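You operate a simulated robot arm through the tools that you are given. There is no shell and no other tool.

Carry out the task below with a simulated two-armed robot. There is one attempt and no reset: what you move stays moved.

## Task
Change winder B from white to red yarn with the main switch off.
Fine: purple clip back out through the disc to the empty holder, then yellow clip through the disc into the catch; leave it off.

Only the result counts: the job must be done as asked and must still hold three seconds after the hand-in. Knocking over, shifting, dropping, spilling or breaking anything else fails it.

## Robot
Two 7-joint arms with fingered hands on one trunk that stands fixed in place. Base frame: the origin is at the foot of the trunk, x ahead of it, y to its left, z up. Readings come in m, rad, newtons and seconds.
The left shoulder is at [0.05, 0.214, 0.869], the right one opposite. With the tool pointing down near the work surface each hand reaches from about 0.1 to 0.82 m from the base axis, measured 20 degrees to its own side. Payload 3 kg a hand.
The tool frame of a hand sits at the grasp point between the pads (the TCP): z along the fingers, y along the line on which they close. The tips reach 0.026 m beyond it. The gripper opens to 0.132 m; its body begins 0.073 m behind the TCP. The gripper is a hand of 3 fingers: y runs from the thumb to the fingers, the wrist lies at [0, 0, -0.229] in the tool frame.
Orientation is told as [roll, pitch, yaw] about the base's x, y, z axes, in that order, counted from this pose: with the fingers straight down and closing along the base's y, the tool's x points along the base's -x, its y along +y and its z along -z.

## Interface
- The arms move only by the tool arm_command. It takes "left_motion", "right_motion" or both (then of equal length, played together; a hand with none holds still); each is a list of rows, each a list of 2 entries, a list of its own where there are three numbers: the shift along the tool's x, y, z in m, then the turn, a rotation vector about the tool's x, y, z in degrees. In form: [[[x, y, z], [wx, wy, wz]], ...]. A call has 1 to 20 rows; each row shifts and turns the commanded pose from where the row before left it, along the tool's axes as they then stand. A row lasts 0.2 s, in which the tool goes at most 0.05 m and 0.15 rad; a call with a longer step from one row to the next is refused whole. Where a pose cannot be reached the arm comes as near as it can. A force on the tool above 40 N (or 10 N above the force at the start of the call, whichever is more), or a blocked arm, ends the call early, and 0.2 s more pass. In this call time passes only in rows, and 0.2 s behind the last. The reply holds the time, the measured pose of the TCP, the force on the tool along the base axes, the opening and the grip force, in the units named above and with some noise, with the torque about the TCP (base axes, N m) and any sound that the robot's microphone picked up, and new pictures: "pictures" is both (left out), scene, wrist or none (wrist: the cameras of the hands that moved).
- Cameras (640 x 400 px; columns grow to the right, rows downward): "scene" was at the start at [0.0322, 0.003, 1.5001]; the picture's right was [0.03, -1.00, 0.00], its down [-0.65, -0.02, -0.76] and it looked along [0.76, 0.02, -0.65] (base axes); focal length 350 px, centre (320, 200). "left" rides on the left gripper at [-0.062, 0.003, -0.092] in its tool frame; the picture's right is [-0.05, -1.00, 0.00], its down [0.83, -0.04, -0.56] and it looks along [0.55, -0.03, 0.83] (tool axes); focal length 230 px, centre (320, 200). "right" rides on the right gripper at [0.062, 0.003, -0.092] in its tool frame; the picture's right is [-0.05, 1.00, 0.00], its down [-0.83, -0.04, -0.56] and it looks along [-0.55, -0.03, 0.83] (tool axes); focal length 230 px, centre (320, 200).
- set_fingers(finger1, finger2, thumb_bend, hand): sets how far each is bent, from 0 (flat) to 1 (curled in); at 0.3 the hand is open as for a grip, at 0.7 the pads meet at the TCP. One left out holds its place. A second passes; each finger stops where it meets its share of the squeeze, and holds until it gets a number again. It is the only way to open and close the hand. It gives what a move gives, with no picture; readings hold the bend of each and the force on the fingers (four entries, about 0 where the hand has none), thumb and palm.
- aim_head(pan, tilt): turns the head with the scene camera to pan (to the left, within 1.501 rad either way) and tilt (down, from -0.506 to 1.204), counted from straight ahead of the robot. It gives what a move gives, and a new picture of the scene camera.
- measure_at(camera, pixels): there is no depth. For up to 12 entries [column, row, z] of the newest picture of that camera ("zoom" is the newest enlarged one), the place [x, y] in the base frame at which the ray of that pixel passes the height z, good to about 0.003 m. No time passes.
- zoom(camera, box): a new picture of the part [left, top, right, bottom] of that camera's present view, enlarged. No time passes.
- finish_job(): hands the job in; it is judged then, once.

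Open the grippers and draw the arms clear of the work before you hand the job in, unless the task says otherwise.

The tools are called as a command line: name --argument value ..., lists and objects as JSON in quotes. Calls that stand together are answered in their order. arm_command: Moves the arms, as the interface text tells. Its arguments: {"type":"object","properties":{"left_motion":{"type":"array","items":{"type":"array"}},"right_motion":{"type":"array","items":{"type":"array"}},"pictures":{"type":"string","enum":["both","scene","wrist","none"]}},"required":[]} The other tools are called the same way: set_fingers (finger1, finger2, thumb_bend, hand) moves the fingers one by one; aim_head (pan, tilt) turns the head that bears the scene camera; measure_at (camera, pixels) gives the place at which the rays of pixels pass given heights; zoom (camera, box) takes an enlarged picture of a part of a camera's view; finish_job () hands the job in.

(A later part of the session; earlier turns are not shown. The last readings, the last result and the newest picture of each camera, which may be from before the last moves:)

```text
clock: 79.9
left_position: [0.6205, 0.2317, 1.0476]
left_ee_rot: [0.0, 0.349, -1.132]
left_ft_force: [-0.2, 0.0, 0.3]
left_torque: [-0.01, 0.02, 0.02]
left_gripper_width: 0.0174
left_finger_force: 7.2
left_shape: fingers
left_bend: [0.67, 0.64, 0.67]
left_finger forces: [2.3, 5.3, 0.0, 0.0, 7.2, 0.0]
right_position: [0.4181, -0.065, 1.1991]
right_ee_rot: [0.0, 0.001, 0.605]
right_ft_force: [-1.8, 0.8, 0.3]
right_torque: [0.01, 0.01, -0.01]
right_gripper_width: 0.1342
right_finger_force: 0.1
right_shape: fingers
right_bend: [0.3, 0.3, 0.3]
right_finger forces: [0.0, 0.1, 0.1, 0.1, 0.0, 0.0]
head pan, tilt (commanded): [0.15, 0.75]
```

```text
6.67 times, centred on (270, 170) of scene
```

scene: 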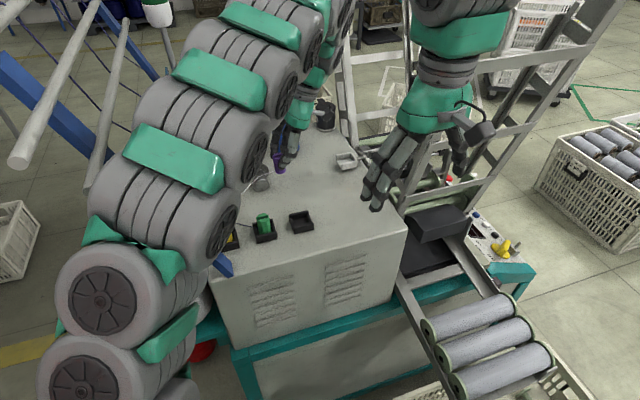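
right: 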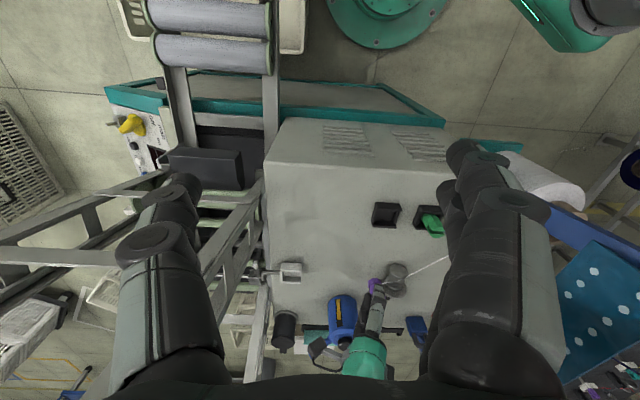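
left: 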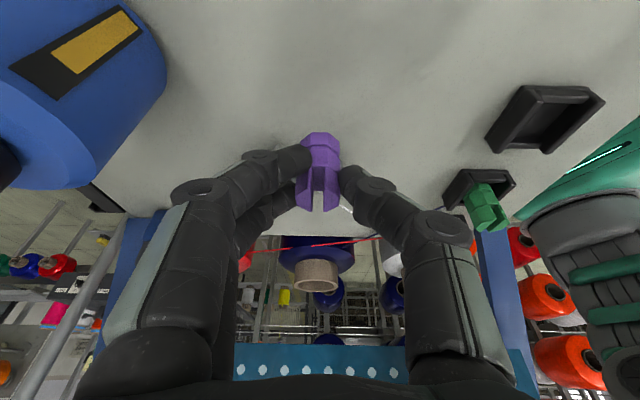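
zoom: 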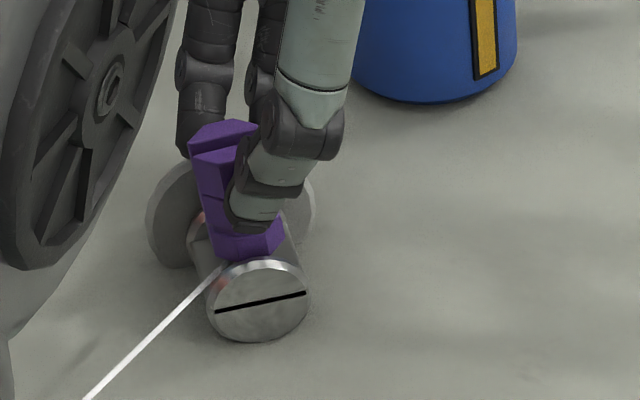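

The clip base is sitting in the slot between cap and rear disc with no contact. I push on 40 mm to the creel side.

arm_command --left_motion '[[[0.0094, 0.0005, 0.0034], [0, 0, 0]], [[0.0094, 0.0005, 0.0034], [0, 0, 0]], [[0.0094, 0.0005, 0.0034], [0, 0, 0]], [[0.0094, 0.0005, 0.0034], [0, 0, 0]]]' --pictures "none"

zoom --camera "left" --box '[200, 40, 440, 190]'

zoom --camera "scene" --box '[220, 140, 300, 200]'

zoom --camera "right" --box '[350, 240, 430, 304]'

```text
clock: 80.9
left_position: [0.6048, 0.2699, 1.0486]
left_ee_rot: [0.0, 0.35, -1.133]
left_ft_force: [-0.7, 0.8, -0.3]
left_torque: [-0.01, 0.01, -0.02]
left_gripper_width: 0.0171
left_finger_force: 7.0
left_shape: fingers
left_bend: [0.67, 0.64, 0.67]
left_finger forces: [2.3, 5.3, 0.0, 0.0, 7.2, 0.0]
right_position: [0.4185, -0.0651, 1.1989]
right_ee_rot: [0.001, 0.0, 0.603]
right_ft_force: [-0.5, 0.0, -0.4]
right_torque: [-0.03, -0.02, -0.02]
right_gripper_width: 0.1339
right_finger_force: 0.1
right_shape: fingers
right_bend: [0.3, 0.3, 0.3]
right_finger forces: [0.0, 0.0, 0.0, 0.0, 0.1, 0.0]
head pan, tilt (commanded): [0.15, 0.75]
```

```text
2.67 times, centred on (320, 115) of left
```

zoom: 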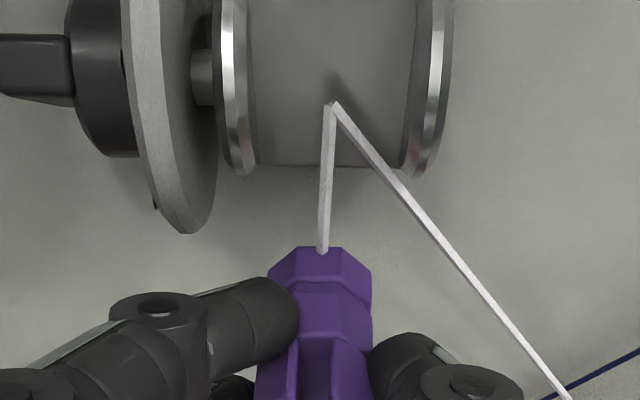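

```text
6.67 times, centred on (260, 170) of scene
```

zoom: 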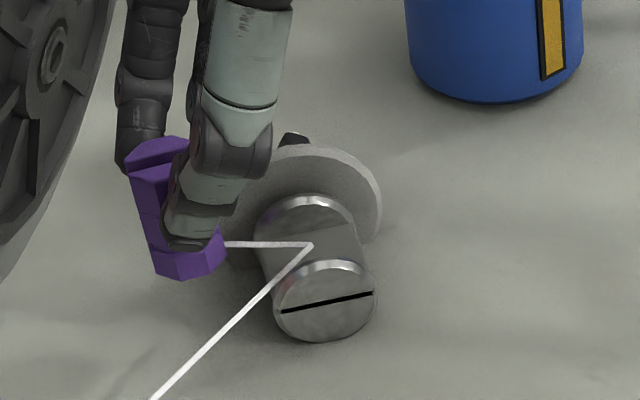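

```text
6.25 times, centred on (390, 272) of right
```

zoom: 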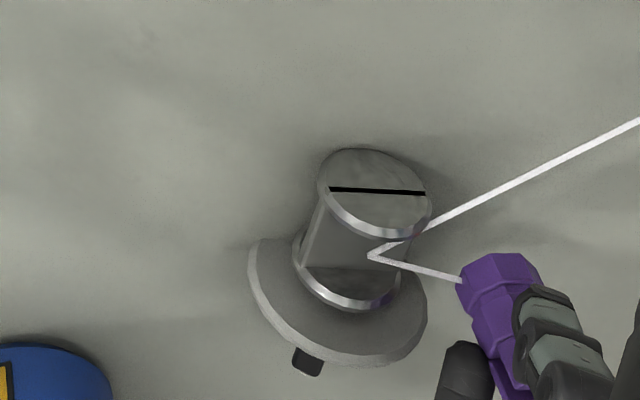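

The yarn is still looped at the slot even after the upright pass. Perhaps it only clears once the clip is well out on the creel side, so I move further out by 35 mm at the same low height.

arm_command --left_motion '[[[0.0112, 0.0005, 0.0041], [0, 0, 0]], [[0.0112, 0.0005, 0.0041], [0, 0, 0]], [[0.0112, 0.0005, 0.0041], [0, 0, 0]]]' --pictures "both"

zoom --camera "left" --box '[200, 0, 440, 150]'

zoom --camera "scene" --box '[200, 130, 300, 240]'

```text
clock: 81.7
left_position: [0.5921, 0.3012, 1.0488]
left_ee_rot: [0.001, 0.349, -1.133]
left_ft_force: [0.3, -0.3, -0.4]
left_torque: [0.02, 0.01, -0.02]
left_gripper_width: 0.0173
left_finger_force: 7.6
left_shape: fingers
left_bend: [0.67, 0.64, 0.67]
left_finger forces: [2.3, 5.3, 0.1, 0.1, 7.1, 0.0]
right_position: [0.418, -0.0661, 1.1981]
right_ee_rot: [0.001, 0.001, 0.604]
right_ft_force: [-0.1, 0.7, -0.1]
right_torque: [0.0, -0.01, 0.0]
right_gripper_width: 0.1342
right_finger_force: 0.1
right_shape: fingers
right_bend: [0.3, 0.3, 0.3]
right_finger forces: [0.1, 0.1, 0.0, 0.1, 0.0, 0.0]
head pan, tilt (commanded): [0.15, 0.75]
```

scene: 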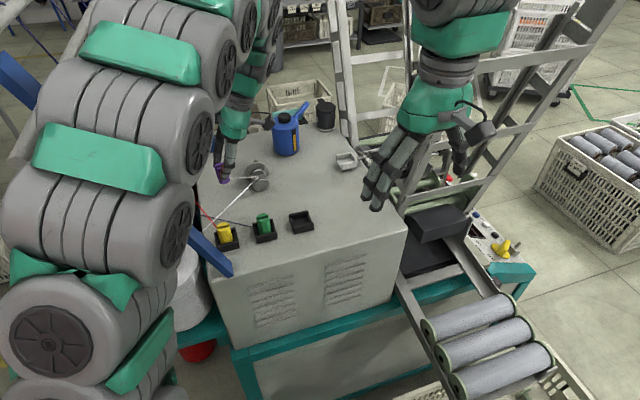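
left: 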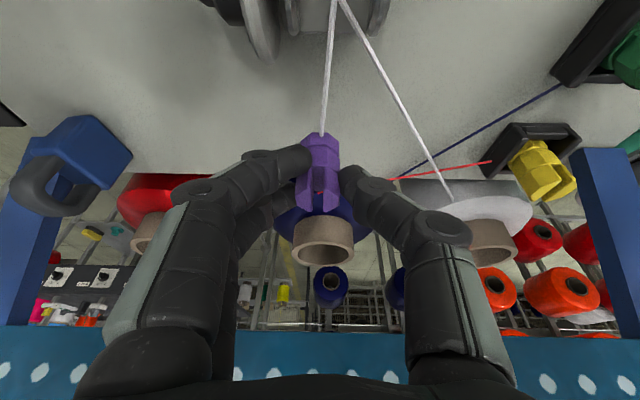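

```text
2.67 times, centred on (320, 75) of left
```

zoom: 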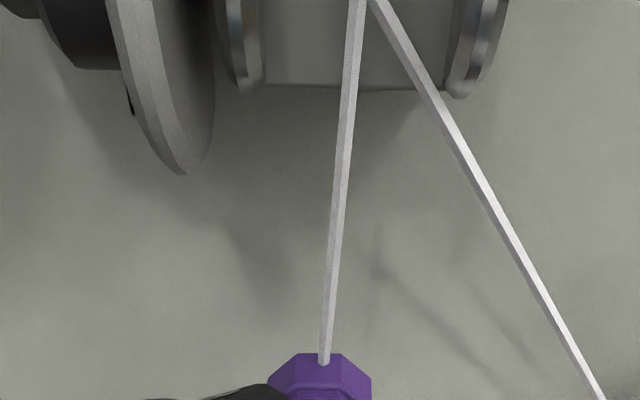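

```text
3.64 times, centred on (250, 185) of scene
```

zoom: 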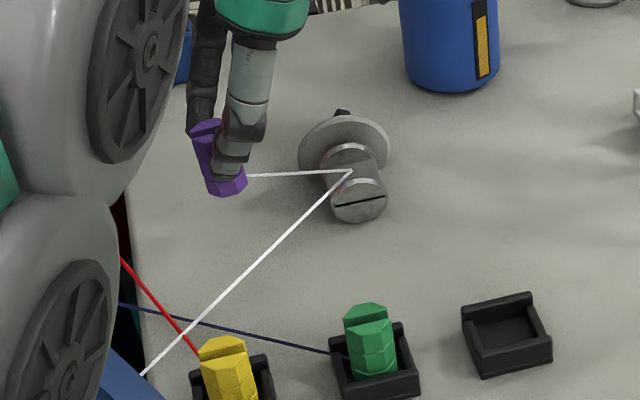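

It is still hooked. I should make sure the clip really runs down inside the slot, so I go back over the slot centre and gently lower until the clip touches the neck to learn its true height.

arm_command --left_motion '[[[-0.0128, -0.0006, -0.0047], [0, 0, 0]], [[-0.0128, -0.0006, -0.0047], [0, 0, 0]], [[-0.0128, -0.0006, -0.0047], [0, 0, 0]], [[-0.0128, -0.0006, -0.0047], [0, 0, 0]], [[-0.0128, -0.0006, -0.0047], [0, 0, 0]]]' --pictures "none"

zoom --camera "left" --box '[220, 60, 420, 210]'

zoom --camera "scene" --box '[240, 145, 290, 195]'

```text
clock: 82.9
left_position: [0.6173, 0.2393, 1.0483]
left_ee_rot: [-0.001, 0.349, -1.131]
left_ft_force: [-0.2, 0.2, 0.1]
left_torque: [0.02, 0.01, 0.03]
left_gripper_width: 0.0174
left_finger_force: 8.0
left_shape: fingers
left_bend: [0.67, 0.64, 0.67]
left_finger forces: [2.3, 5.3, 0.0, 0.1, 7.2, 0.0]
right_position: [0.4175, -0.0665, 1.199]
right_ee_rot: [0.0, 0.0, 0.604]
right_ft_force: [-0.1, 0.1, 0.7]
right_torque: [0.03, -0.01, -0.02]
right_gripper_width: 0.1341
right_finger_force: 0.1
right_shape: fingers
right_bend: [0.3, 0.3, 0.3]
right_finger forces: [0.0, 0.0, 0.0, 0.0, 0.0, 0.0]
head pan, tilt (commanded): [0.15, 0.75]
```

```text
2.67 times, centred on (320, 135) of left
```

zoom: 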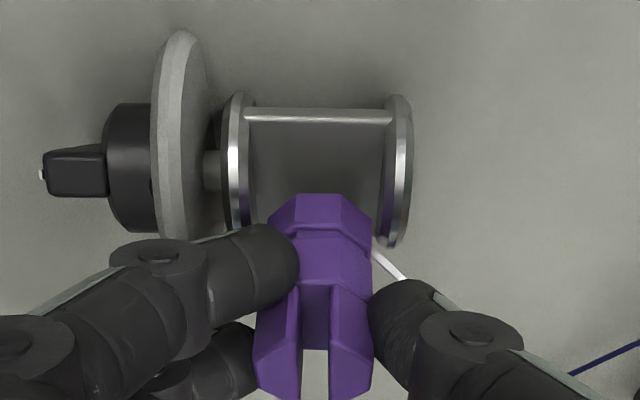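

```text
8.00 times, centred on (265, 170) of scene
```

zoom: 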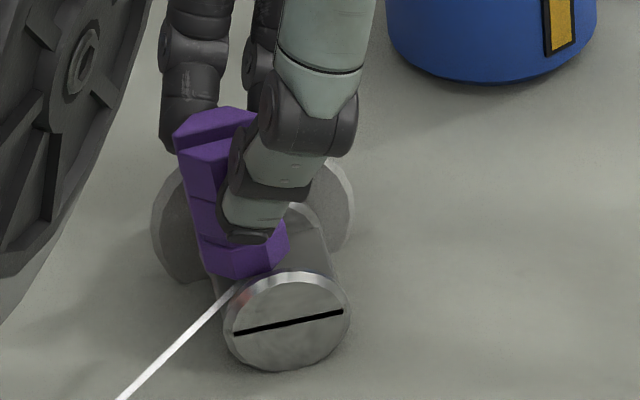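

The clip's base bottom appears level with the cap rim, so it is still riding too high. I lower in 2 mm steps until I feel contact.

arm_command --left_motion '[[[-0.0007, 0, 0.0019], [0, 0, 0]], [[-0.0007, 0, 0.0019], [0, 0, 0]]]' --pictures "none"

arm_command --left_motion '[[[-0.0007, 0, 0.0019], [0, 0, 0]]]' --pictures "none"

zoom --camera "scene" --box '[240, 145, 290, 195]'

zoom --camera "left" --box '[220, 60, 420, 210]'

```text
clock: 83.5
left_position: [0.6182, 0.2397, 1.0444]
left_ee_rot: [0.0, 0.35, -1.133]
left_ft_force: [0.3, 0.7, 0.3]
left_torque: [0.03, 0.0, -0.01]
left_gripper_width: 0.0171
left_finger_force: 8.2
left_shape: fingers
left_bend: [0.67, 0.64, 0.67]
left_finger forces: [2.4, 5.3, 0.0, 0.0, 7.1, 0.1]
right_position: [0.4188, -0.0654, 1.1984]
right_ee_rot: [-0.001, -0.001, 0.605]
right_ft_force: [-0.3, 1.5, 0.4]
right_torque: [-0.03, -0.02, 0.04]
right_gripper_width: 0.1343
right_finger_force: 0.0
right_shape: fingers
right_bend: [0.3, 0.3, 0.3]
right_finger forces: [0.0, 0.1, 0.0, 0.1, 0.1, 0.0]
head pan, tilt (commanded): [0.15, 0.75]
```

```text
clock: 83.9
left_position: [0.6168, 0.2388, 1.0427]
left_ee_rot: [0.002, 0.349, -1.133]
left_ft_force: [0.1, -0.6, 0.3]
left_torque: [0.02, 0.01, 0.01]
left_gripper_width: 0.0174
left_finger_force: 7.7
left_shape: fingers
left_bend: [0.67, 0.64, 0.67]
left_finger forces: [2.2, 5.3, 0.0, 0.1, 7.1, 0.0]
right_position: [0.4184, -0.0658, 1.1985]
right_ee_rot: [-0.001, 0.001, 0.602]
right_ft_force: [0.2, 0.5, -0.4]
right_torque: [-0.01, 0.02, 0.0]
right_gripper_width: 0.1339
right_finger_force: 0.1
right_shape: fingers
right_bend: [0.3, 0.3, 0.3]
right_finger forces: [0.1, 0.1, 0.1, 0.0, 0.1, 0.0]
head pan, tilt (commanded): [0.15, 0.75]
```

```text
8.00 times, centred on (265, 170) of scene
```

zoom: 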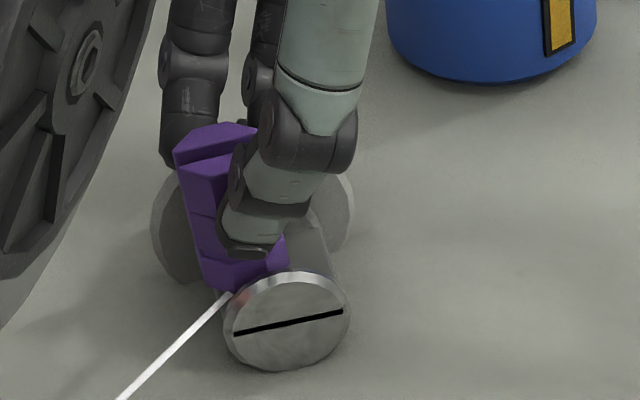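

```text
2.67 times, centred on (320, 135) of left
```

zoom: 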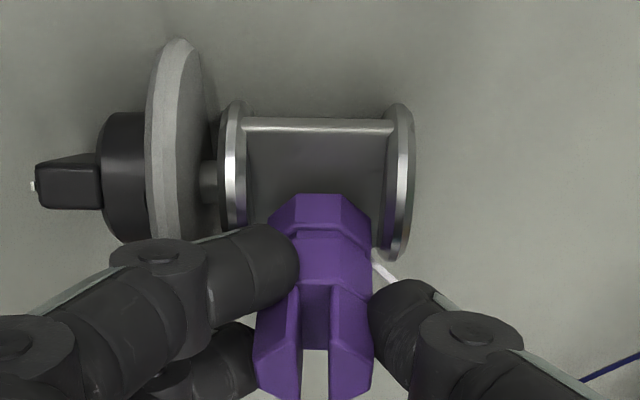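

Still no contact; the base is now sinking between the rims. I continue down in 2 mm steps.

arm_command --left_motion '[[[-0.0007, 0, 0.0019], [0, 0, 0]]]' --pictures "none"

arm_command --left_motion '[[[-0.0007, 0, 0.0019], [0, 0, 0]]]' --pictures "none"

zoom --camera "scene" --box '[240, 145, 290, 195]'

zoom --camera "right" --box '[350, 240, 414, 304]'

```text
clock: 84.3
left_position: [0.6173, 0.238, 1.041]
left_ee_rot: [-0.001, 0.35, -1.133]
left_ft_force: [0.5, 0.5, 0.4]
left_torque: [-0.01, -0.01, -0.01]
left_gripper_width: 0.0176
left_finger_force: 8.1
left_shape: fingers
left_bend: [0.67, 0.64, 0.67]
left_finger forces: [2.3, 5.4, 0.0, 0.1, 7.1, 0.0]
right_position: [0.4182, -0.0649, 1.1981]
right_ee_rot: [-0.001, 0.0, 0.603]
right_ft_force: [-0.3, 0.1, -0.2]
right_torque: [0.01, 0.0, 0.01]
right_gripper_width: 0.1342
right_finger_force: 0.1
right_shape: fingers
right_bend: [0.3, 0.3, 0.3]
right_finger forces: [0.0, 0.0, 0.0, 0.0, 0.1, 0.0]
head pan, tilt (commanded): [0.15, 0.75]
```

```text
clock: 84.7
left_position: [0.6172, 0.2383, 1.0388]
left_ee_rot: [0.0, 0.348, -1.133]
left_ft_force: [-0.2, -0.9, 3.1]
left_torque: [0.02, 0.02, -0.02]
left_gripper_width: 0.0174
left_finger_force: 8.1
left_shape: fingers
left_bend: [0.67, 0.64, 0.67]
left_finger forces: [2.5, 5.7, 0.1, 0.1, 7.9, 0.0]
right_position: [0.4178, -0.0662, 1.1986]
right_ee_rot: [0.0, 0.0, 0.604]
right_ft_force: [0.8, 0.0, 0.5]
right_torque: [0.0, 0.0, -0.02]
right_gripper_width: 0.1338
right_finger_force: 0.1
right_shape: fingers
right_bend: [0.3, 0.3, 0.3]
right_finger forces: [0.0, 0.0, 0.0, 0.0, 0.0, 0.0]
head pan, tilt (commanded): [0.15, 0.75]
```

```text
8.00 times, centred on (265, 170) of scene
```

zoom: 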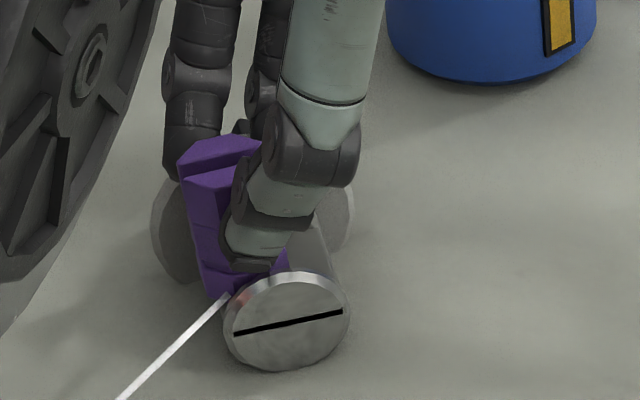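

```text
6.25 times, centred on (382, 272) of right
```

zoom: 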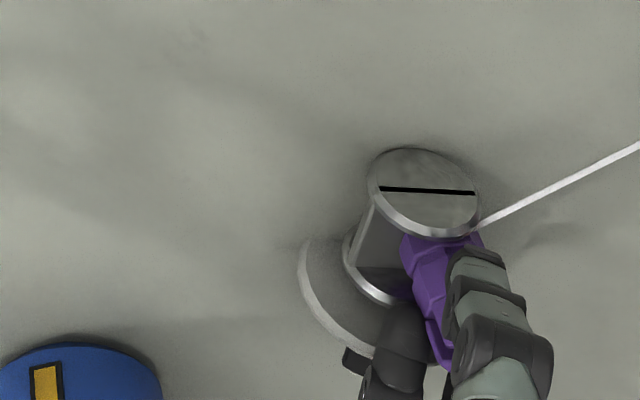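

Contact at TCP z≈1.039 (clip base on the neck), so the earlier passes really were above the slot. I raise 1.5 mm and back out toward the catch side inside the slot, gently, to then repeat the pass correctly.

arm_command --left_motion '[[[0.0006, 0, -0.0016], [0, 0, 0]], [[-0.0056, -0.0001, -0.0021], [0, 0, 0]], [[-0.0056, -0.0001, -0.0021], [0, 0, 0]]]' --pictures "none"

zoom --camera "left" --box '[220, 60, 420, 210]'

zoom --camera "scene" --box '[240, 145, 290, 195]'

```text
clock: 85.5
left_position: [0.6235, 0.2295, 1.0403]
left_ee_rot: [-0.001, 0.349, -1.132]
left_ft_force: [-0.6, 2.9, -0.1]
left_torque: [0.11, 0.0, -0.04]
left_gripper_width: 0.017
left_finger_force: 7.2
left_shape: fingers
left_bend: [0.67, 0.64, 0.67]
left_finger forces: [1.9, 6.3, 0.0, 0.0, 6.5, 0.0]
right_position: [0.4188, -0.066, 1.1989]
right_ee_rot: [0.001, 0.0, 0.604]
right_ft_force: [-0.2, 0.1, 0.8]
right_torque: [-0.01, 0.03, 0.03]
right_gripper_width: 0.1338
right_finger_force: 0.1
right_shape: fingers
right_bend: [0.3, 0.3, 0.3]
right_finger forces: [0.1, 0.1, 0.1, 0.0, 0.0, 0.0]
head pan, tilt (commanded): [0.15, 0.75]
```

```text
2.67 times, centred on (320, 135) of left
```

zoom: 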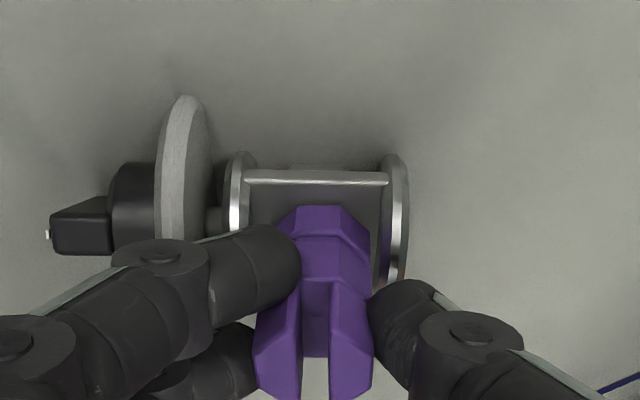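

```text
8.00 times, centred on (265, 170) of scene
```

zoom: 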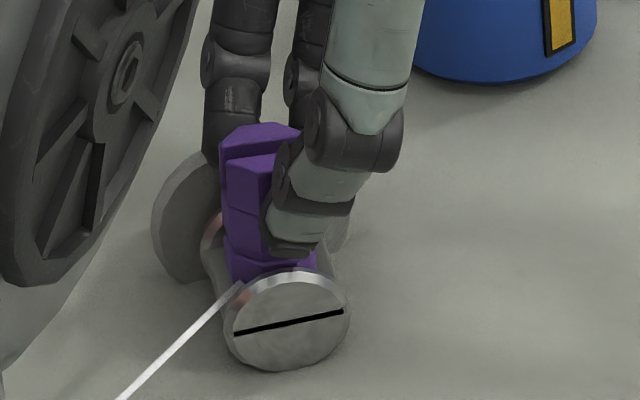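

A 2.9 N sideways force shows the base is catching on the raised edge (bright rod) at the catch side of the neck. I raise 4 mm to free it.

arm_command --left_motion '[[[0.0014, 0, -0.0038], [0, 0, 0]]]' --pictures "none"

zoom --camera "left" --box '[220, 60, 420, 210]'

zoom --camera "right" --box '[350, 240, 414, 304]'

```text
clock: 85.9
left_position: [0.6223, 0.2287, 1.0449]
left_ee_rot: [0.002, 0.348, -1.132]
left_ft_force: [0.5, 1.1, -3.0]
left_torque: [0.06, -0.01, 0.0]
left_gripper_width: 0.017
left_finger_force: 7.9
left_shape: fingers
left_bend: [0.67, 0.64, 0.67]
left_finger forces: [2.1, 5.8, 0.0, 0.0, 6.6, 0.0]
right_position: [0.4182, -0.0655, 1.1981]
right_ee_rot: [0.001, 0.001, 0.604]
right_ft_force: [-0.3, 0.8, -0.8]
right_torque: [0.02, -0.01, 0.01]
right_gripper_width: 0.1339
right_finger_force: 0.0
right_shape: fingers
right_bend: [0.3, 0.3, 0.3]
right_finger forces: [0.0, 0.1, 0.0, 0.0, 0.0, 0.0]
head pan, tilt (commanded): [0.15, 0.75]
```

```text
2.67 times, centred on (320, 135) of left
```

zoom: 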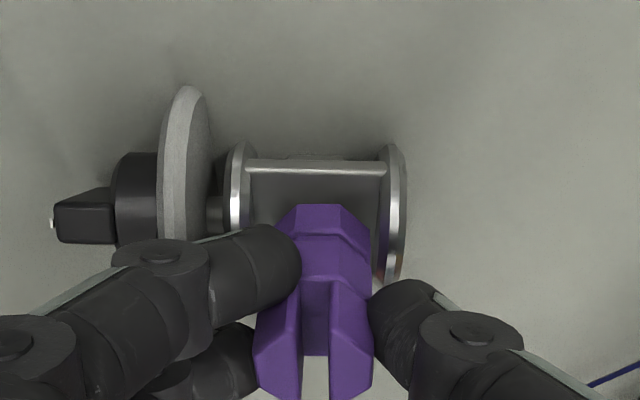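

```text
6.25 times, centred on (382, 272) of right
```

zoom: 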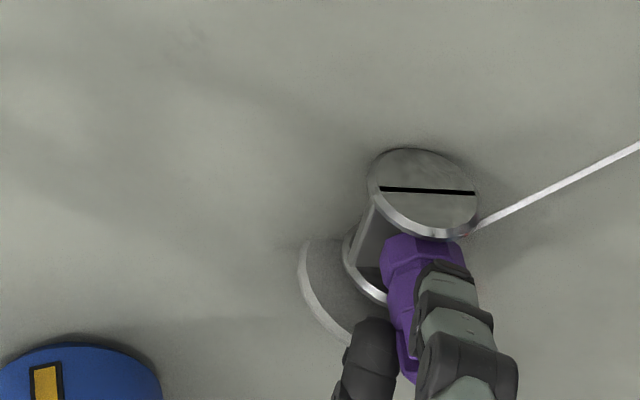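

There's a 3 N downward resistance (friction in the slot). I lift a few millimetres more and check that the clip stays in the grip.

arm_command --left_motion '[[[0.0014, 0, -0.0038], [0, 0, 0]], [[0.0014, 0, -0.0038], [0, 0, 0]]]' --pictures "none"

zoom --camera "left" --box '[220, 60, 420, 210]'

zoom --camera "scene" --box '[240, 145, 290, 195]'

```text
clock: 86.5
left_position: [0.6223, 0.2265, 1.0529]
left_ee_rot: [0.0, 0.349, -1.131]
left_ft_force: [0.1, -0.7, 1.0]
left_torque: [0.04, 0.0, -0.02]
left_gripper_width: 0.017
left_finger_force: 7.4
left_shape: fingers
left_bend: [0.68, 0.64, 0.67]
left_finger forces: [2.7, 5.7, 0.0, 0.1, 7.4, 0.0]
right_position: [0.4176, -0.0659, 1.1988]
right_ee_rot: [0.002, 0.0, 0.603]
right_ft_force: [-0.5, 0.6, 0.3]
right_torque: [0.01, -0.02, 0.04]
right_gripper_width: 0.1342
right_finger_force: 0.2
right_shape: fingers
right_bend: [0.3, 0.3, 0.3]
right_finger forces: [0.0, 0.1, 0.1, 0.0, 0.0, 0.0]
head pan, tilt (commanded): [0.15, 0.75]
```

```text
2.67 times, centred on (320, 135) of left
```

zoom: 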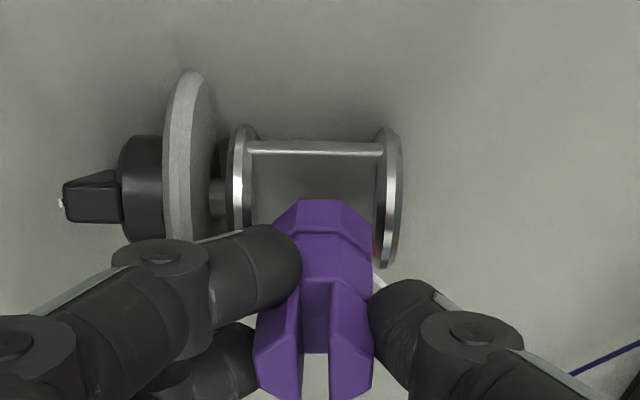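

```text
8.00 times, centred on (265, 170) of scene
```

zoom: 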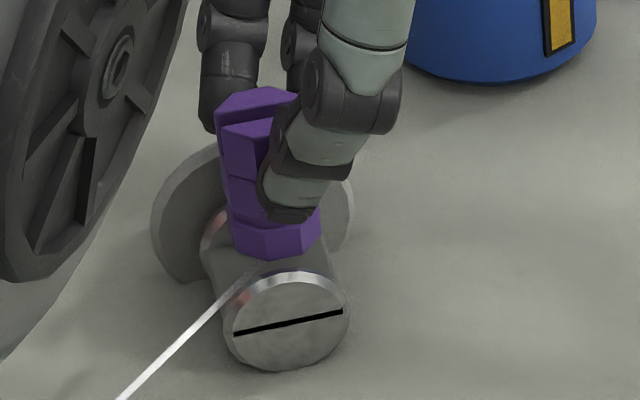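

The clip is free again. There is a raised lip on the catch side of the neck, so the right path is over that lip, down into the slot, and out low toward the creel. I go back to the catch side, then over the lip to the slot centre.

arm_command --left_motion '[[[-0.0141, 0, -0.0051], [0, 0, 0]], [[-0.0141, 0, -0.0051], [0, 0, 0]], [[-0.0141, 0, -0.0051], [0, 0, 0]], [[0.0124, 0.0003, 0.0092], [0, 0, 0]], [[0.0141, 0.0003, 0.0051], [0, 0, 0]], [[0.0141, 0.0003, 0.0051], [0, 0, 0]], [[0.0141, 0.0003, 0.0051], [0, 0, 0]]]' --pictures "none"

zoom --camera "left" --box '[220, 60, 420, 210]'

zoom --camera "scene" --box '[240, 145, 290, 195]'

```text
clock: 88.1
left_position: [0.6159, 0.2425, 1.0485]
left_ee_rot: [0.001, 0.348, -1.133]
left_ft_force: [-0.2, -0.2, 0.6]
left_torque: [0.03, -0.01, 0.01]
left_gripper_width: 0.0168
left_finger_force: 7.9
left_shape: fingers
left_bend: [0.68, 0.64, 0.67]
left_finger forces: [2.7, 5.6, 0.0, 0.0, 7.5, 0.1]
right_position: [0.4183, -0.0652, 1.1993]
right_ee_rot: [0.0, -0.002, 0.604]
right_ft_force: [0.0, -0.7, 1.0]
right_torque: [0.01, -0.03, -0.03]
right_gripper_width: 0.1343
right_finger_force: 0.0
right_shape: fingers
right_bend: [0.3, 0.3, 0.3]
right_finger forces: [0.1, 0.0, 0.1, 0.0, 0.0, 0.0]
head pan, tilt (commanded): [0.15, 0.75]
```

```text
2.67 times, centred on (320, 135) of left
```

zoom: 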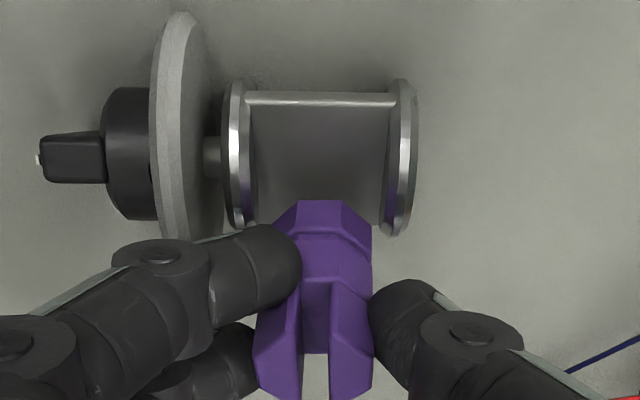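

```text
8.00 times, centred on (265, 170) of scene
```

zoom: 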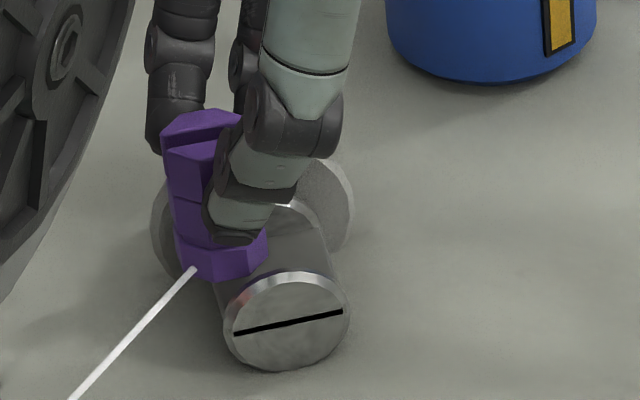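

The yarn now runs straight from the supply to the clip (195,268) without bending at the slot — it appears to be out of the disc. I move on to the creel side and verify.

arm_command --left_motion '[[[0.0141, 0.0003, 0.0051], [0, 0, 0]], [[0.0141, 0.0003, 0.0051], [0, 0, 0]], [[0.0141, 0.0003, 0.0051], [0, 0, 0]]]' --pictures "both"

zoom --camera "left" --box '[200, 0, 440, 150]'

zoom --camera "scene" --box '[200, 130, 300, 240]'

```text
clock: 88.9
left_position: [0.6007, 0.2837, 1.0492]
left_ee_rot: [0.002, 0.348, -1.132]
left_ft_force: [1.0, 0.5, -0.4]
left_torque: [0.03, 0.0, -0.03]
left_gripper_width: 0.0167
left_finger_force: 7.7
left_shape: fingers
left_bend: [0.68, 0.64, 0.67]
left_finger forces: [2.6, 5.7, 0.0, 0.0, 7.3, 0.0]
right_position: [0.4195, -0.0659, 1.199]
right_ee_rot: [0.0, 0.001, 0.604]
right_ft_force: [0.2, 0.0, -0.1]
right_torque: [0.02, 0.05, 0.0]
right_gripper_width: 0.1341
right_finger_force: 0.0
right_shape: fingers
right_bend: [0.3, 0.3, 0.3]
right_finger forces: [0.0, 0.1, 0.0, 0.0, 0.0, 0.0]
head pan, tilt (commanded): [0.15, 0.75]
```

scene: 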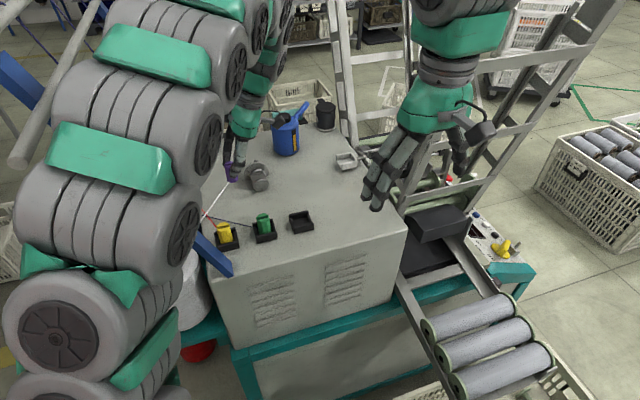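
left: 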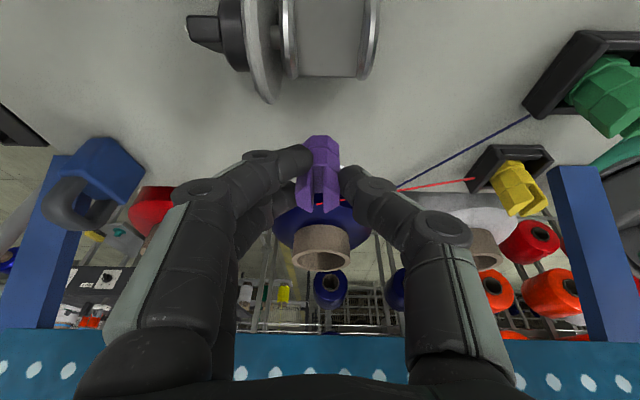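

```text
2.67 times, centred on (320, 75) of left
```

zoom: 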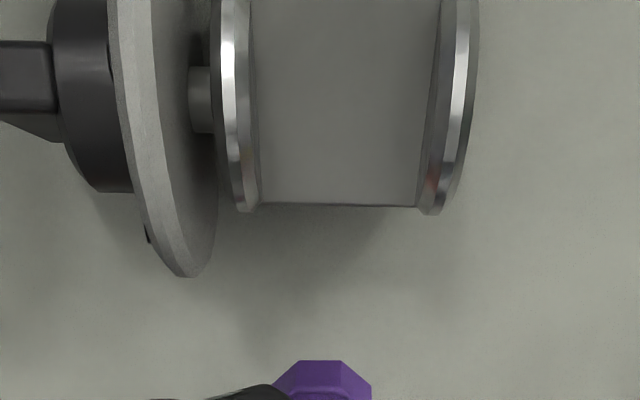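

```text
3.64 times, centred on (250, 185) of scene
```

zoom: 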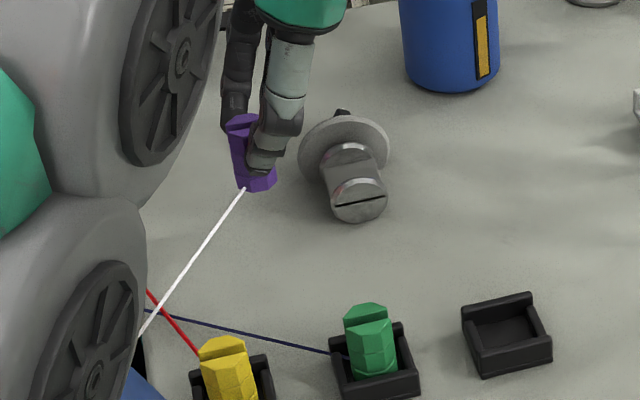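

The white yarn now runs directly from the purple clip to its cone, free of the disc. I lift and carry the clip around the robot side of the disc to the empty holder.

arm_command --left_motion '[[[0.0086, 0, -0.0235], [0, 0, 0]], [[0.0086, 0, -0.0235], [0, 0, 0]], [[0, -0.03, 0], [0, 0, 0]], [[0, -0.03, 0], [0, 0, 0]], [[-0.0273, -0.0224, -0.01], [0, 0, 0]], [[-0.0273, -0.0224, -0.01], [0, 0, 0]], [[-0.0273, -0.0224, -0.01], [0, 0, 0]], [[-0.0273, -0.0224, -0.01], [0, 0, 0]]]' --pictures "both"

zoom --camera "left" --box '[200, 80, 440, 230]'

zoom --camera "right" --box '[330, 170, 490, 290]'

```text
clock: 90.7
left_position: [0.5121, 0.1135, 1.0987]
left_ee_rot: [0.0, 0.347, -1.132]
left_ft_force: [-0.3, -0.2, -0.4]
left_torque: [0.0, 0.01, 0.0]
left_gripper_width: 0.0168
left_finger_force: 7.6
left_shape: fingers
left_bend: [0.68, 0.64, 0.67]
left_finger forces: [2.5, 5.5, 0.1, 0.0, 7.1, 0.2]
right_position: [0.4176, -0.0659, 1.1977]
right_ee_rot: [-0.001, 0.0, 0.605]
right_ft_force: [0.3, -0.9, -0.2]
right_torque: [0.01, -0.02, 0.02]
right_gripper_width: 0.1341
right_finger_force: 0.1
right_shape: fingers
right_bend: [0.3, 0.3, 0.3]
right_finger forces: [0.0, 0.1, 0.0, 0.0, 0.0, 0.1]
head pan, tilt (commanded): [0.15, 0.75]
```

scene: 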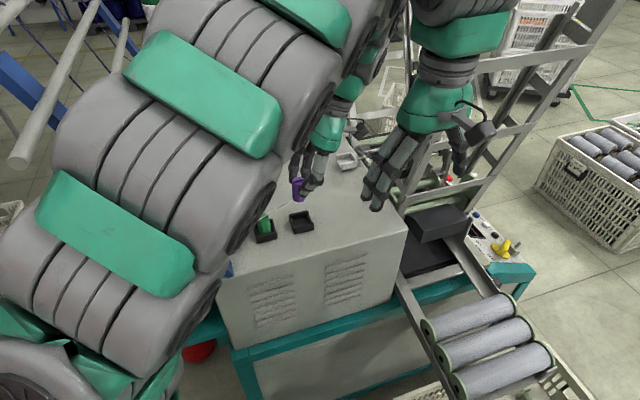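
left: 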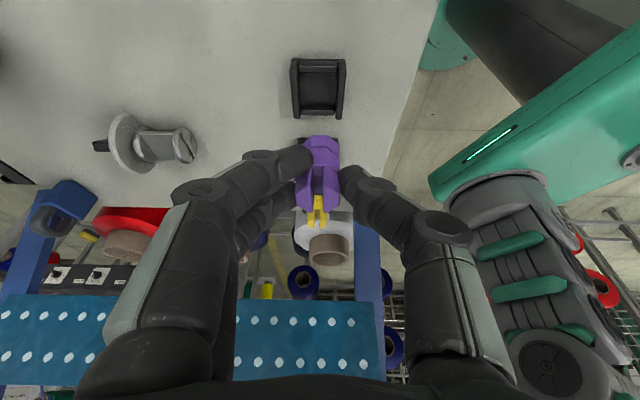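

```text
2.67 times, centred on (320, 155) of left
```

zoom: 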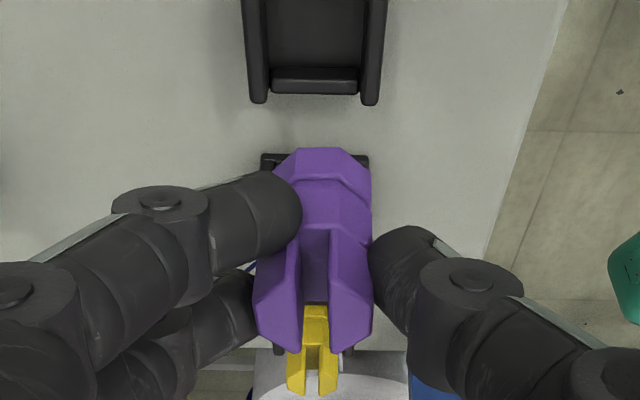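

```text
3.33 times, centred on (410, 230) of right
```

zoom: 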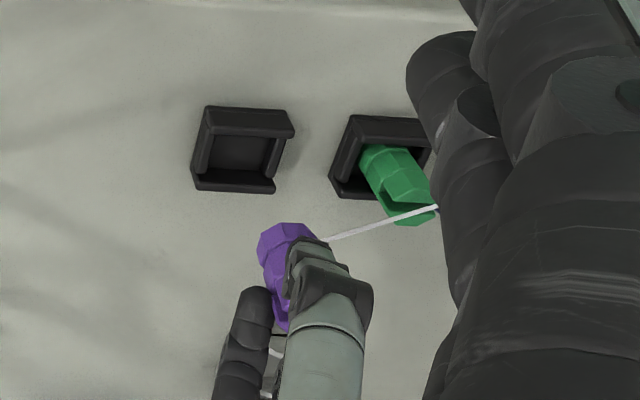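

The clip hangs above the empty holder. I shift about 3 mm and lower to just above the walls, then check alignment.

arm_command --left_motion '[[[-0.0015, 0.0028, -0.0005], [0, 0, 0]], [[-0.0086, 0, 0.0235], [0, 0, 0]], [[-0.0085, 0, 0.0235], [0, 0, 0]]]' --pictures "both"

zoom --camera "left" --box '[260, 90, 380, 180]'

zoom --camera "scene" --box '[275, 180, 335, 240]'

zoom --camera "right" --box '[350, 190, 430, 250]'

```text
clock: 91.5
left_position: [0.5137, 0.1153, 1.0472]
left_ee_rot: [0.0, 0.35, -1.132]
left_ft_force: [-0.8, -0.4, -1.1]
left_torque: [-0.03, -0.02, 0.0]
left_gripper_width: 0.0171
left_finger_force: 7.8
left_shape: fingers
left_bend: [0.68, 0.64, 0.67]
left_finger forces: [2.5, 5.5, 0.1, 0.0, 7.0, 0.0]
right_position: [0.4171, -0.0646, 1.1981]
right_ee_rot: [0.0, 0.0, 0.603]
right_ft_force: [-0.1, 0.3, -0.5]
right_torque: [0.01, 0.02, -0.02]
right_gripper_width: 0.1342
right_finger_force: 0.1
right_shape: fingers
right_bend: [0.3, 0.3, 0.3]
right_finger forces: [0.1, 0.1, 0.0, 0.1, 0.2, 0.0]
head pan, tilt (commanded): [0.15, 0.75]
```

scene: 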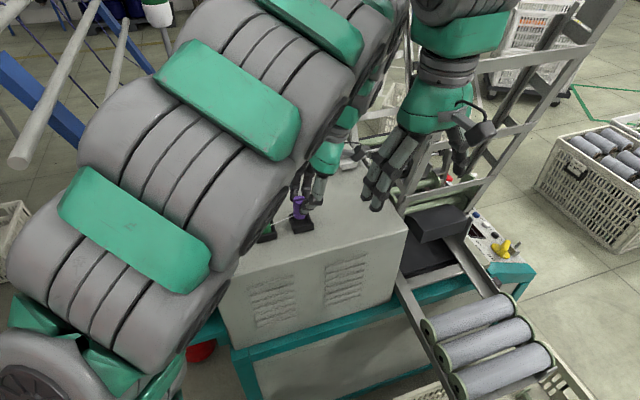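
left: 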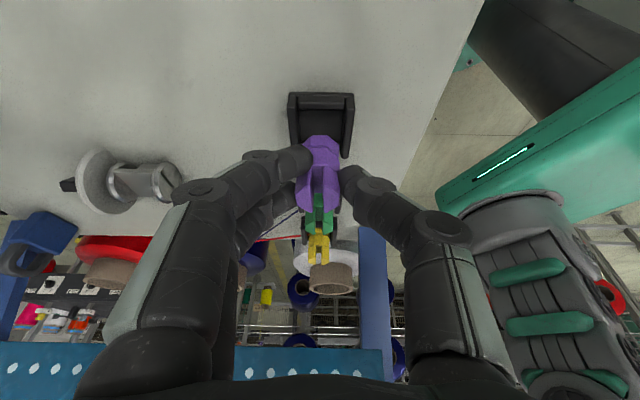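

```text
4.44 times, centred on (320, 135) of left
```

zoom: 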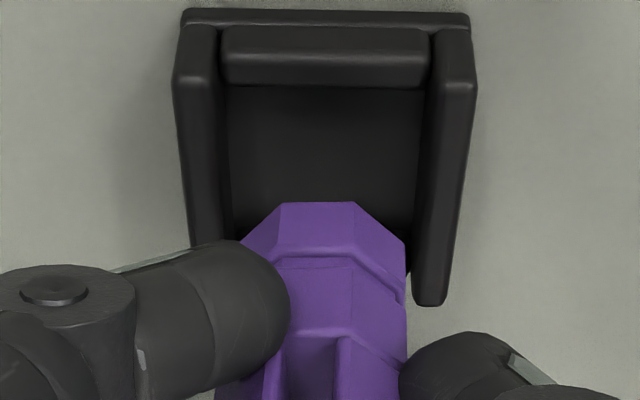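

```text
6.67 times, centred on (305, 210) of scene
```

zoom: 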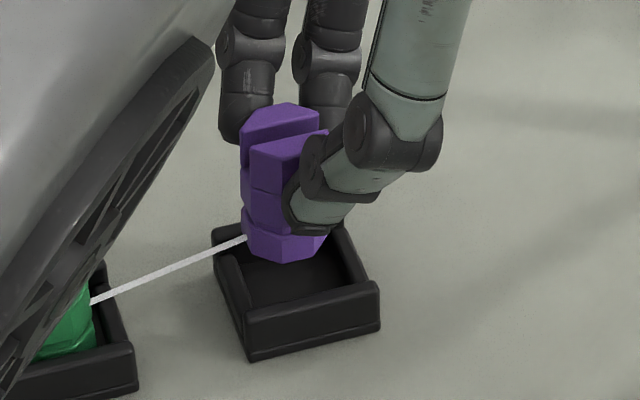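

```text
6.67 times, centred on (390, 220) of right
```

zoom: 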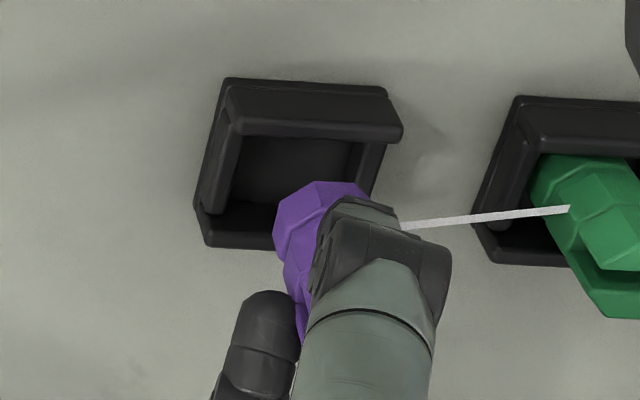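

By both views the clip sits about 5 mm too far toward the open side. I correct that and lower 14 mm, then look again.

arm_command --left_motion '[[[-0.0047, 0, -0.0017], [0, 0, 0]], [[-0.0024, 0, 0.0066], [0, 0, 0]], [[-0.0024, 0, 0.0066], [0, 0, 0]]]' --pictures "none"

zoom --camera "left" --box '[260, 90, 380, 180]'

zoom --camera "scene" --box '[275, 180, 335, 240]'

zoom --camera "right" --box '[350, 190, 430, 250]'

```text
clock: 92.3
left_position: [0.5179, 0.1099, 1.035]
left_ee_rot: [-0.001, 0.349, -1.132]
left_ft_force: [0.4, -0.5, -0.8]
left_torque: [0.0, -0.05, 0.01]
left_gripper_width: 0.0166
left_finger_force: 7.5
left_shape: fingers
left_bend: [0.68, 0.64, 0.67]
left_finger forces: [2.5, 5.4, 0.1, 0.1, 7.1, 0.0]
right_position: [0.4186, -0.066, 1.1993]
right_ee_rot: [-0.002, 0.0, 0.604]
right_ft_force: [0.3, -0.1, -1.1]
right_torque: [0.0, -0.02, -0.01]
right_gripper_width: 0.1341
right_finger_force: 0.1
right_shape: fingers
right_bend: [0.3, 0.3, 0.3]
right_finger forces: [0.0, 0.1, 0.1, 0.0, 0.0, 0.1]
head pan, tilt (commanded): [0.15, 0.75]
```

```text
4.44 times, centred on (320, 135) of left
```

zoom: 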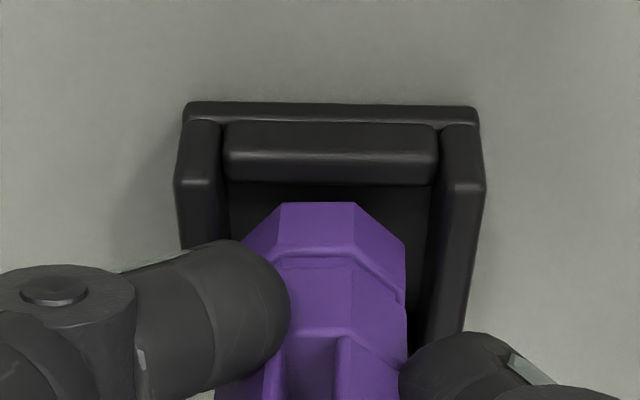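

```text
6.67 times, centred on (305, 210) of scene
```

zoom: 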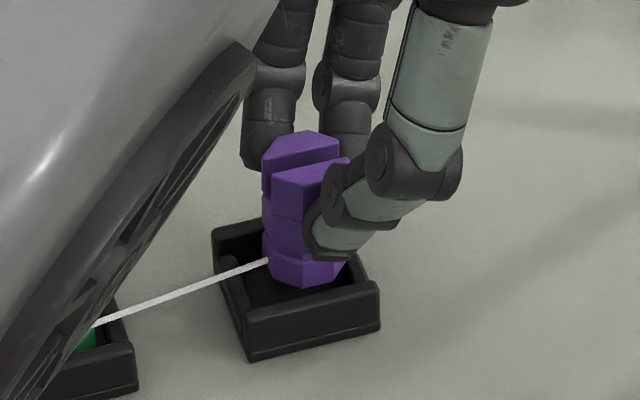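

```text
6.67 times, centred on (390, 220) of right
```

zoom: 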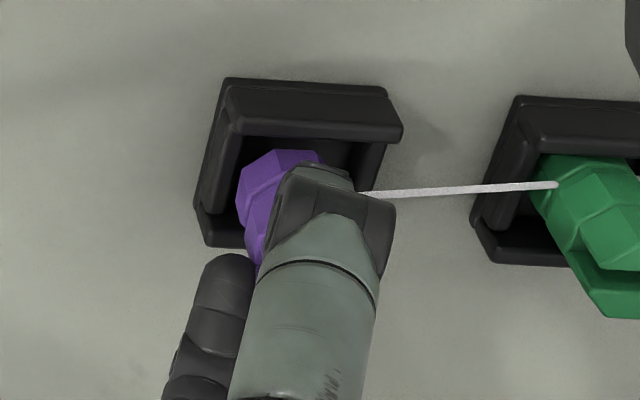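

The clip is now well inside the holder. I lower the remaining few millimetres to contact.

arm_command --left_motion '[[[-0.0017, -0.0005, 0.0047], [0, 0, 0]]]' --pictures "none"

arm_command --left_motion '[[[-0.0009, 0, 0.0024], [0, 0, 0]]]' --pictures "none"

arm_command --left_motion '[[[-0.0007, 0, 0.0019], [0, 0, 0]]]' --pictures "none"

zoom --camera "scene" --box '[275, 180, 335, 240]'

```text
clock: 92.7
left_position: [0.5161, 0.1102, 1.0298]
left_ee_rot: [0.0, 0.351, -1.131]
left_ft_force: [-0.3, 2.9, 8.0]
left_torque: [0.11, 0.05, -0.05]
left_gripper_width: 0.0163
left_finger_force: 8.7
left_shape: fingers
left_bend: [0.68, 0.64, 0.67]
left_finger forces: [2.4, 6.8, 0.1, 0.1, 8.3, 0.0]
right_position: [0.4188, -0.0653, 1.1983]
right_ee_rot: [0.0, 0.001, 0.603]
right_ft_force: [-0.8, 0.1, -0.5]
right_torque: [-0.02, -0.02, -0.01]
right_gripper_width: 0.1341
right_finger_force: 0.0
right_shape: fingers
right_bend: [0.3, 0.3, 0.3]
right_finger forces: [0.0, 0.0, 0.0, 0.0, 0.0, 0.0]
head pan, tilt (commanded): [0.15, 0.75]
```

```text
clock: 93.1
left_position: [0.5171, 0.1096, 1.0276]
left_ee_rot: [0.002, 0.35, -1.133]
left_ft_force: [-0.4, 0.3, -0.5]
left_torque: [0.02, 0.07, -0.01]
left_gripper_width: 0.0168
left_finger_force: 7.7
left_shape: fingers
left_bend: [0.67, 0.64, 0.67]
left_finger forces: [2.5, 5.9, 0.0, 0.0, 7.9, 0.0]
right_position: [0.4182, -0.0664, 1.1988]
right_ee_rot: [0.0, 0.001, 0.605]
right_ft_force: [0.6, 0.2, 0.5]
right_torque: [-0.01, 0.01, 0.01]
right_gripper_width: 0.1342
right_finger_force: 0.0
right_shape: fingers
right_bend: [0.3, 0.3, 0.3]
right_finger forces: [0.1, 0.1, 0.0, 0.1, 0.0, 0.0]
head pan, tilt (commanded): [0.15, 0.75]
```

```text
clock: 93.5
left_position: [0.5186, 0.11, 1.026]
left_ee_rot: [0.0, 0.351, -1.133]
left_ft_force: [-0.2, 0.3, 1.4]
left_torque: [0.07, 0.05, -0.01]
left_gripper_width: 0.0165
left_finger_force: 8.3
left_shape: fingers
left_bend: [0.67, 0.64, 0.67]
left_finger forces: [2.4, 6.0, 0.0, 0.0, 8.1, 0.0]
right_position: [0.4184, -0.0653, 1.1995]
right_ee_rot: [0.001, 0.0, 0.602]
right_ft_force: [-0.7, 0.1, 0.0]
right_torque: [0.03, -0.03, 0.03]
right_gripper_width: 0.134
right_finger_force: 0.0
right_shape: fingers
right_bend: [0.3, 0.3, 0.3]
right_finger forces: [0.1, 0.0, 0.0, 0.0, 0.1, 0.0]
head pan, tilt (commanded): [0.15, 0.75]
```

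```text
6.67 times, centred on (305, 210) of scene
```

zoom: 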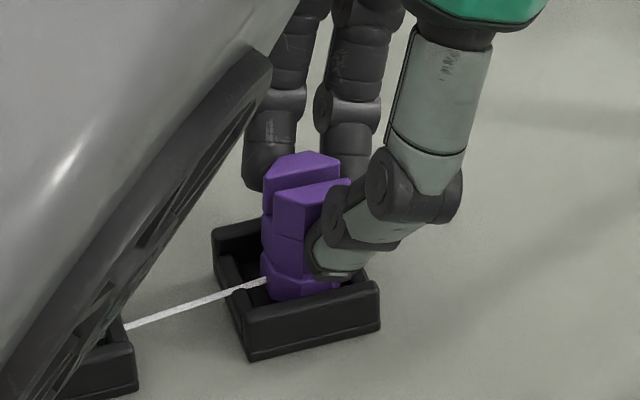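

After a brief catch the clip slid in and now rests on the floor (Fz≈1.4 N). I open the fingers to release it and check how it stands.

set_fingers --hand "left" --finger1 0.57 --finger2 0.57 --thumb_bend 0.57

zoom --camera "scene" --box '[275, 180, 335, 240]'

zoom --camera "left" --box '[220, 90, 420, 230]'

zoom --camera "right" --box '[350, 190, 430, 250]'

```text
clock: 94.5
left_position: [0.5188, 0.11, 1.0254]
left_ee_rot: [0.0, 0.348, -1.131]
left_ft_force: [0.4, 0.2, 0.4]
left_torque: [-0.01, 0.0, -0.02]
left_gripper_width: 0.0473
left_finger_force: 0.0
left_shape: fingers
left_bend: [0.56, 0.56, 0.56]
left_finger forces: [0.1, 0.1, 0.0, 0.0, 0.0, 0.0]
right_position: [0.417, -0.0657, 1.1985]
right_ee_rot: [0.001, -0.001, 0.606]
right_ft_force: [-0.1, 0.3, 0.4]
right_torque: [0.03, -0.02, 0.03]
right_gripper_width: 0.1341
right_finger_force: 0.1
right_shape: fingers
right_bend: [0.3, 0.3, 0.3]
right_finger forces: [0.0, 0.1, 0.1, 0.0, 0.0, 0.0]
head pan, tilt (commanded): [0.15, 0.75]
```

```text
6.67 times, centred on (305, 210) of scene
```

zoom: 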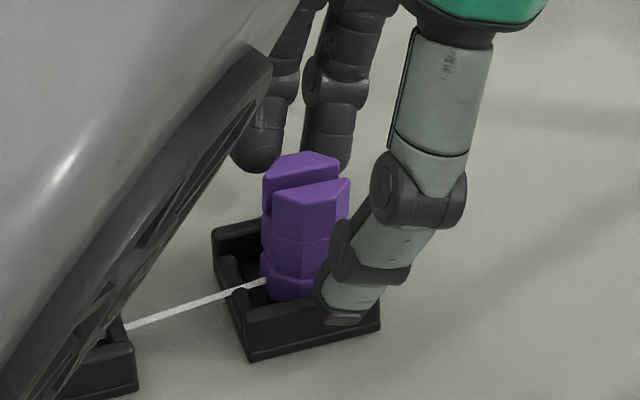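

```text
2.86 times, centred on (320, 160) of left
```

zoom: 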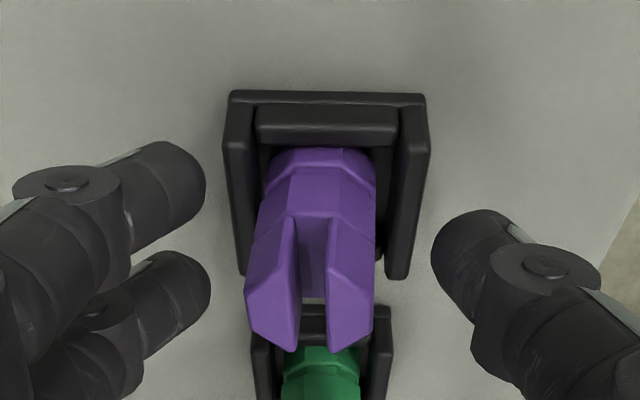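

```text
6.67 times, centred on (390, 220) of right
```

zoom: 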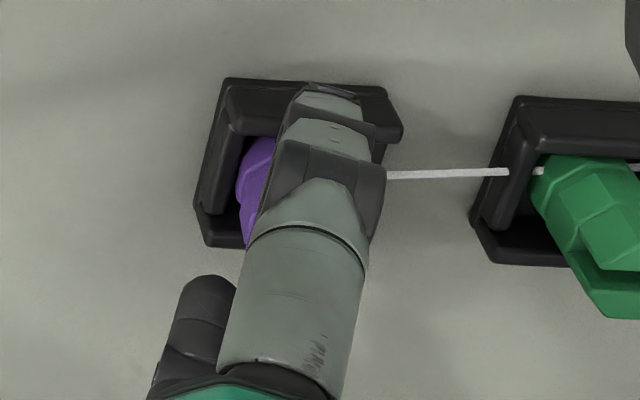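

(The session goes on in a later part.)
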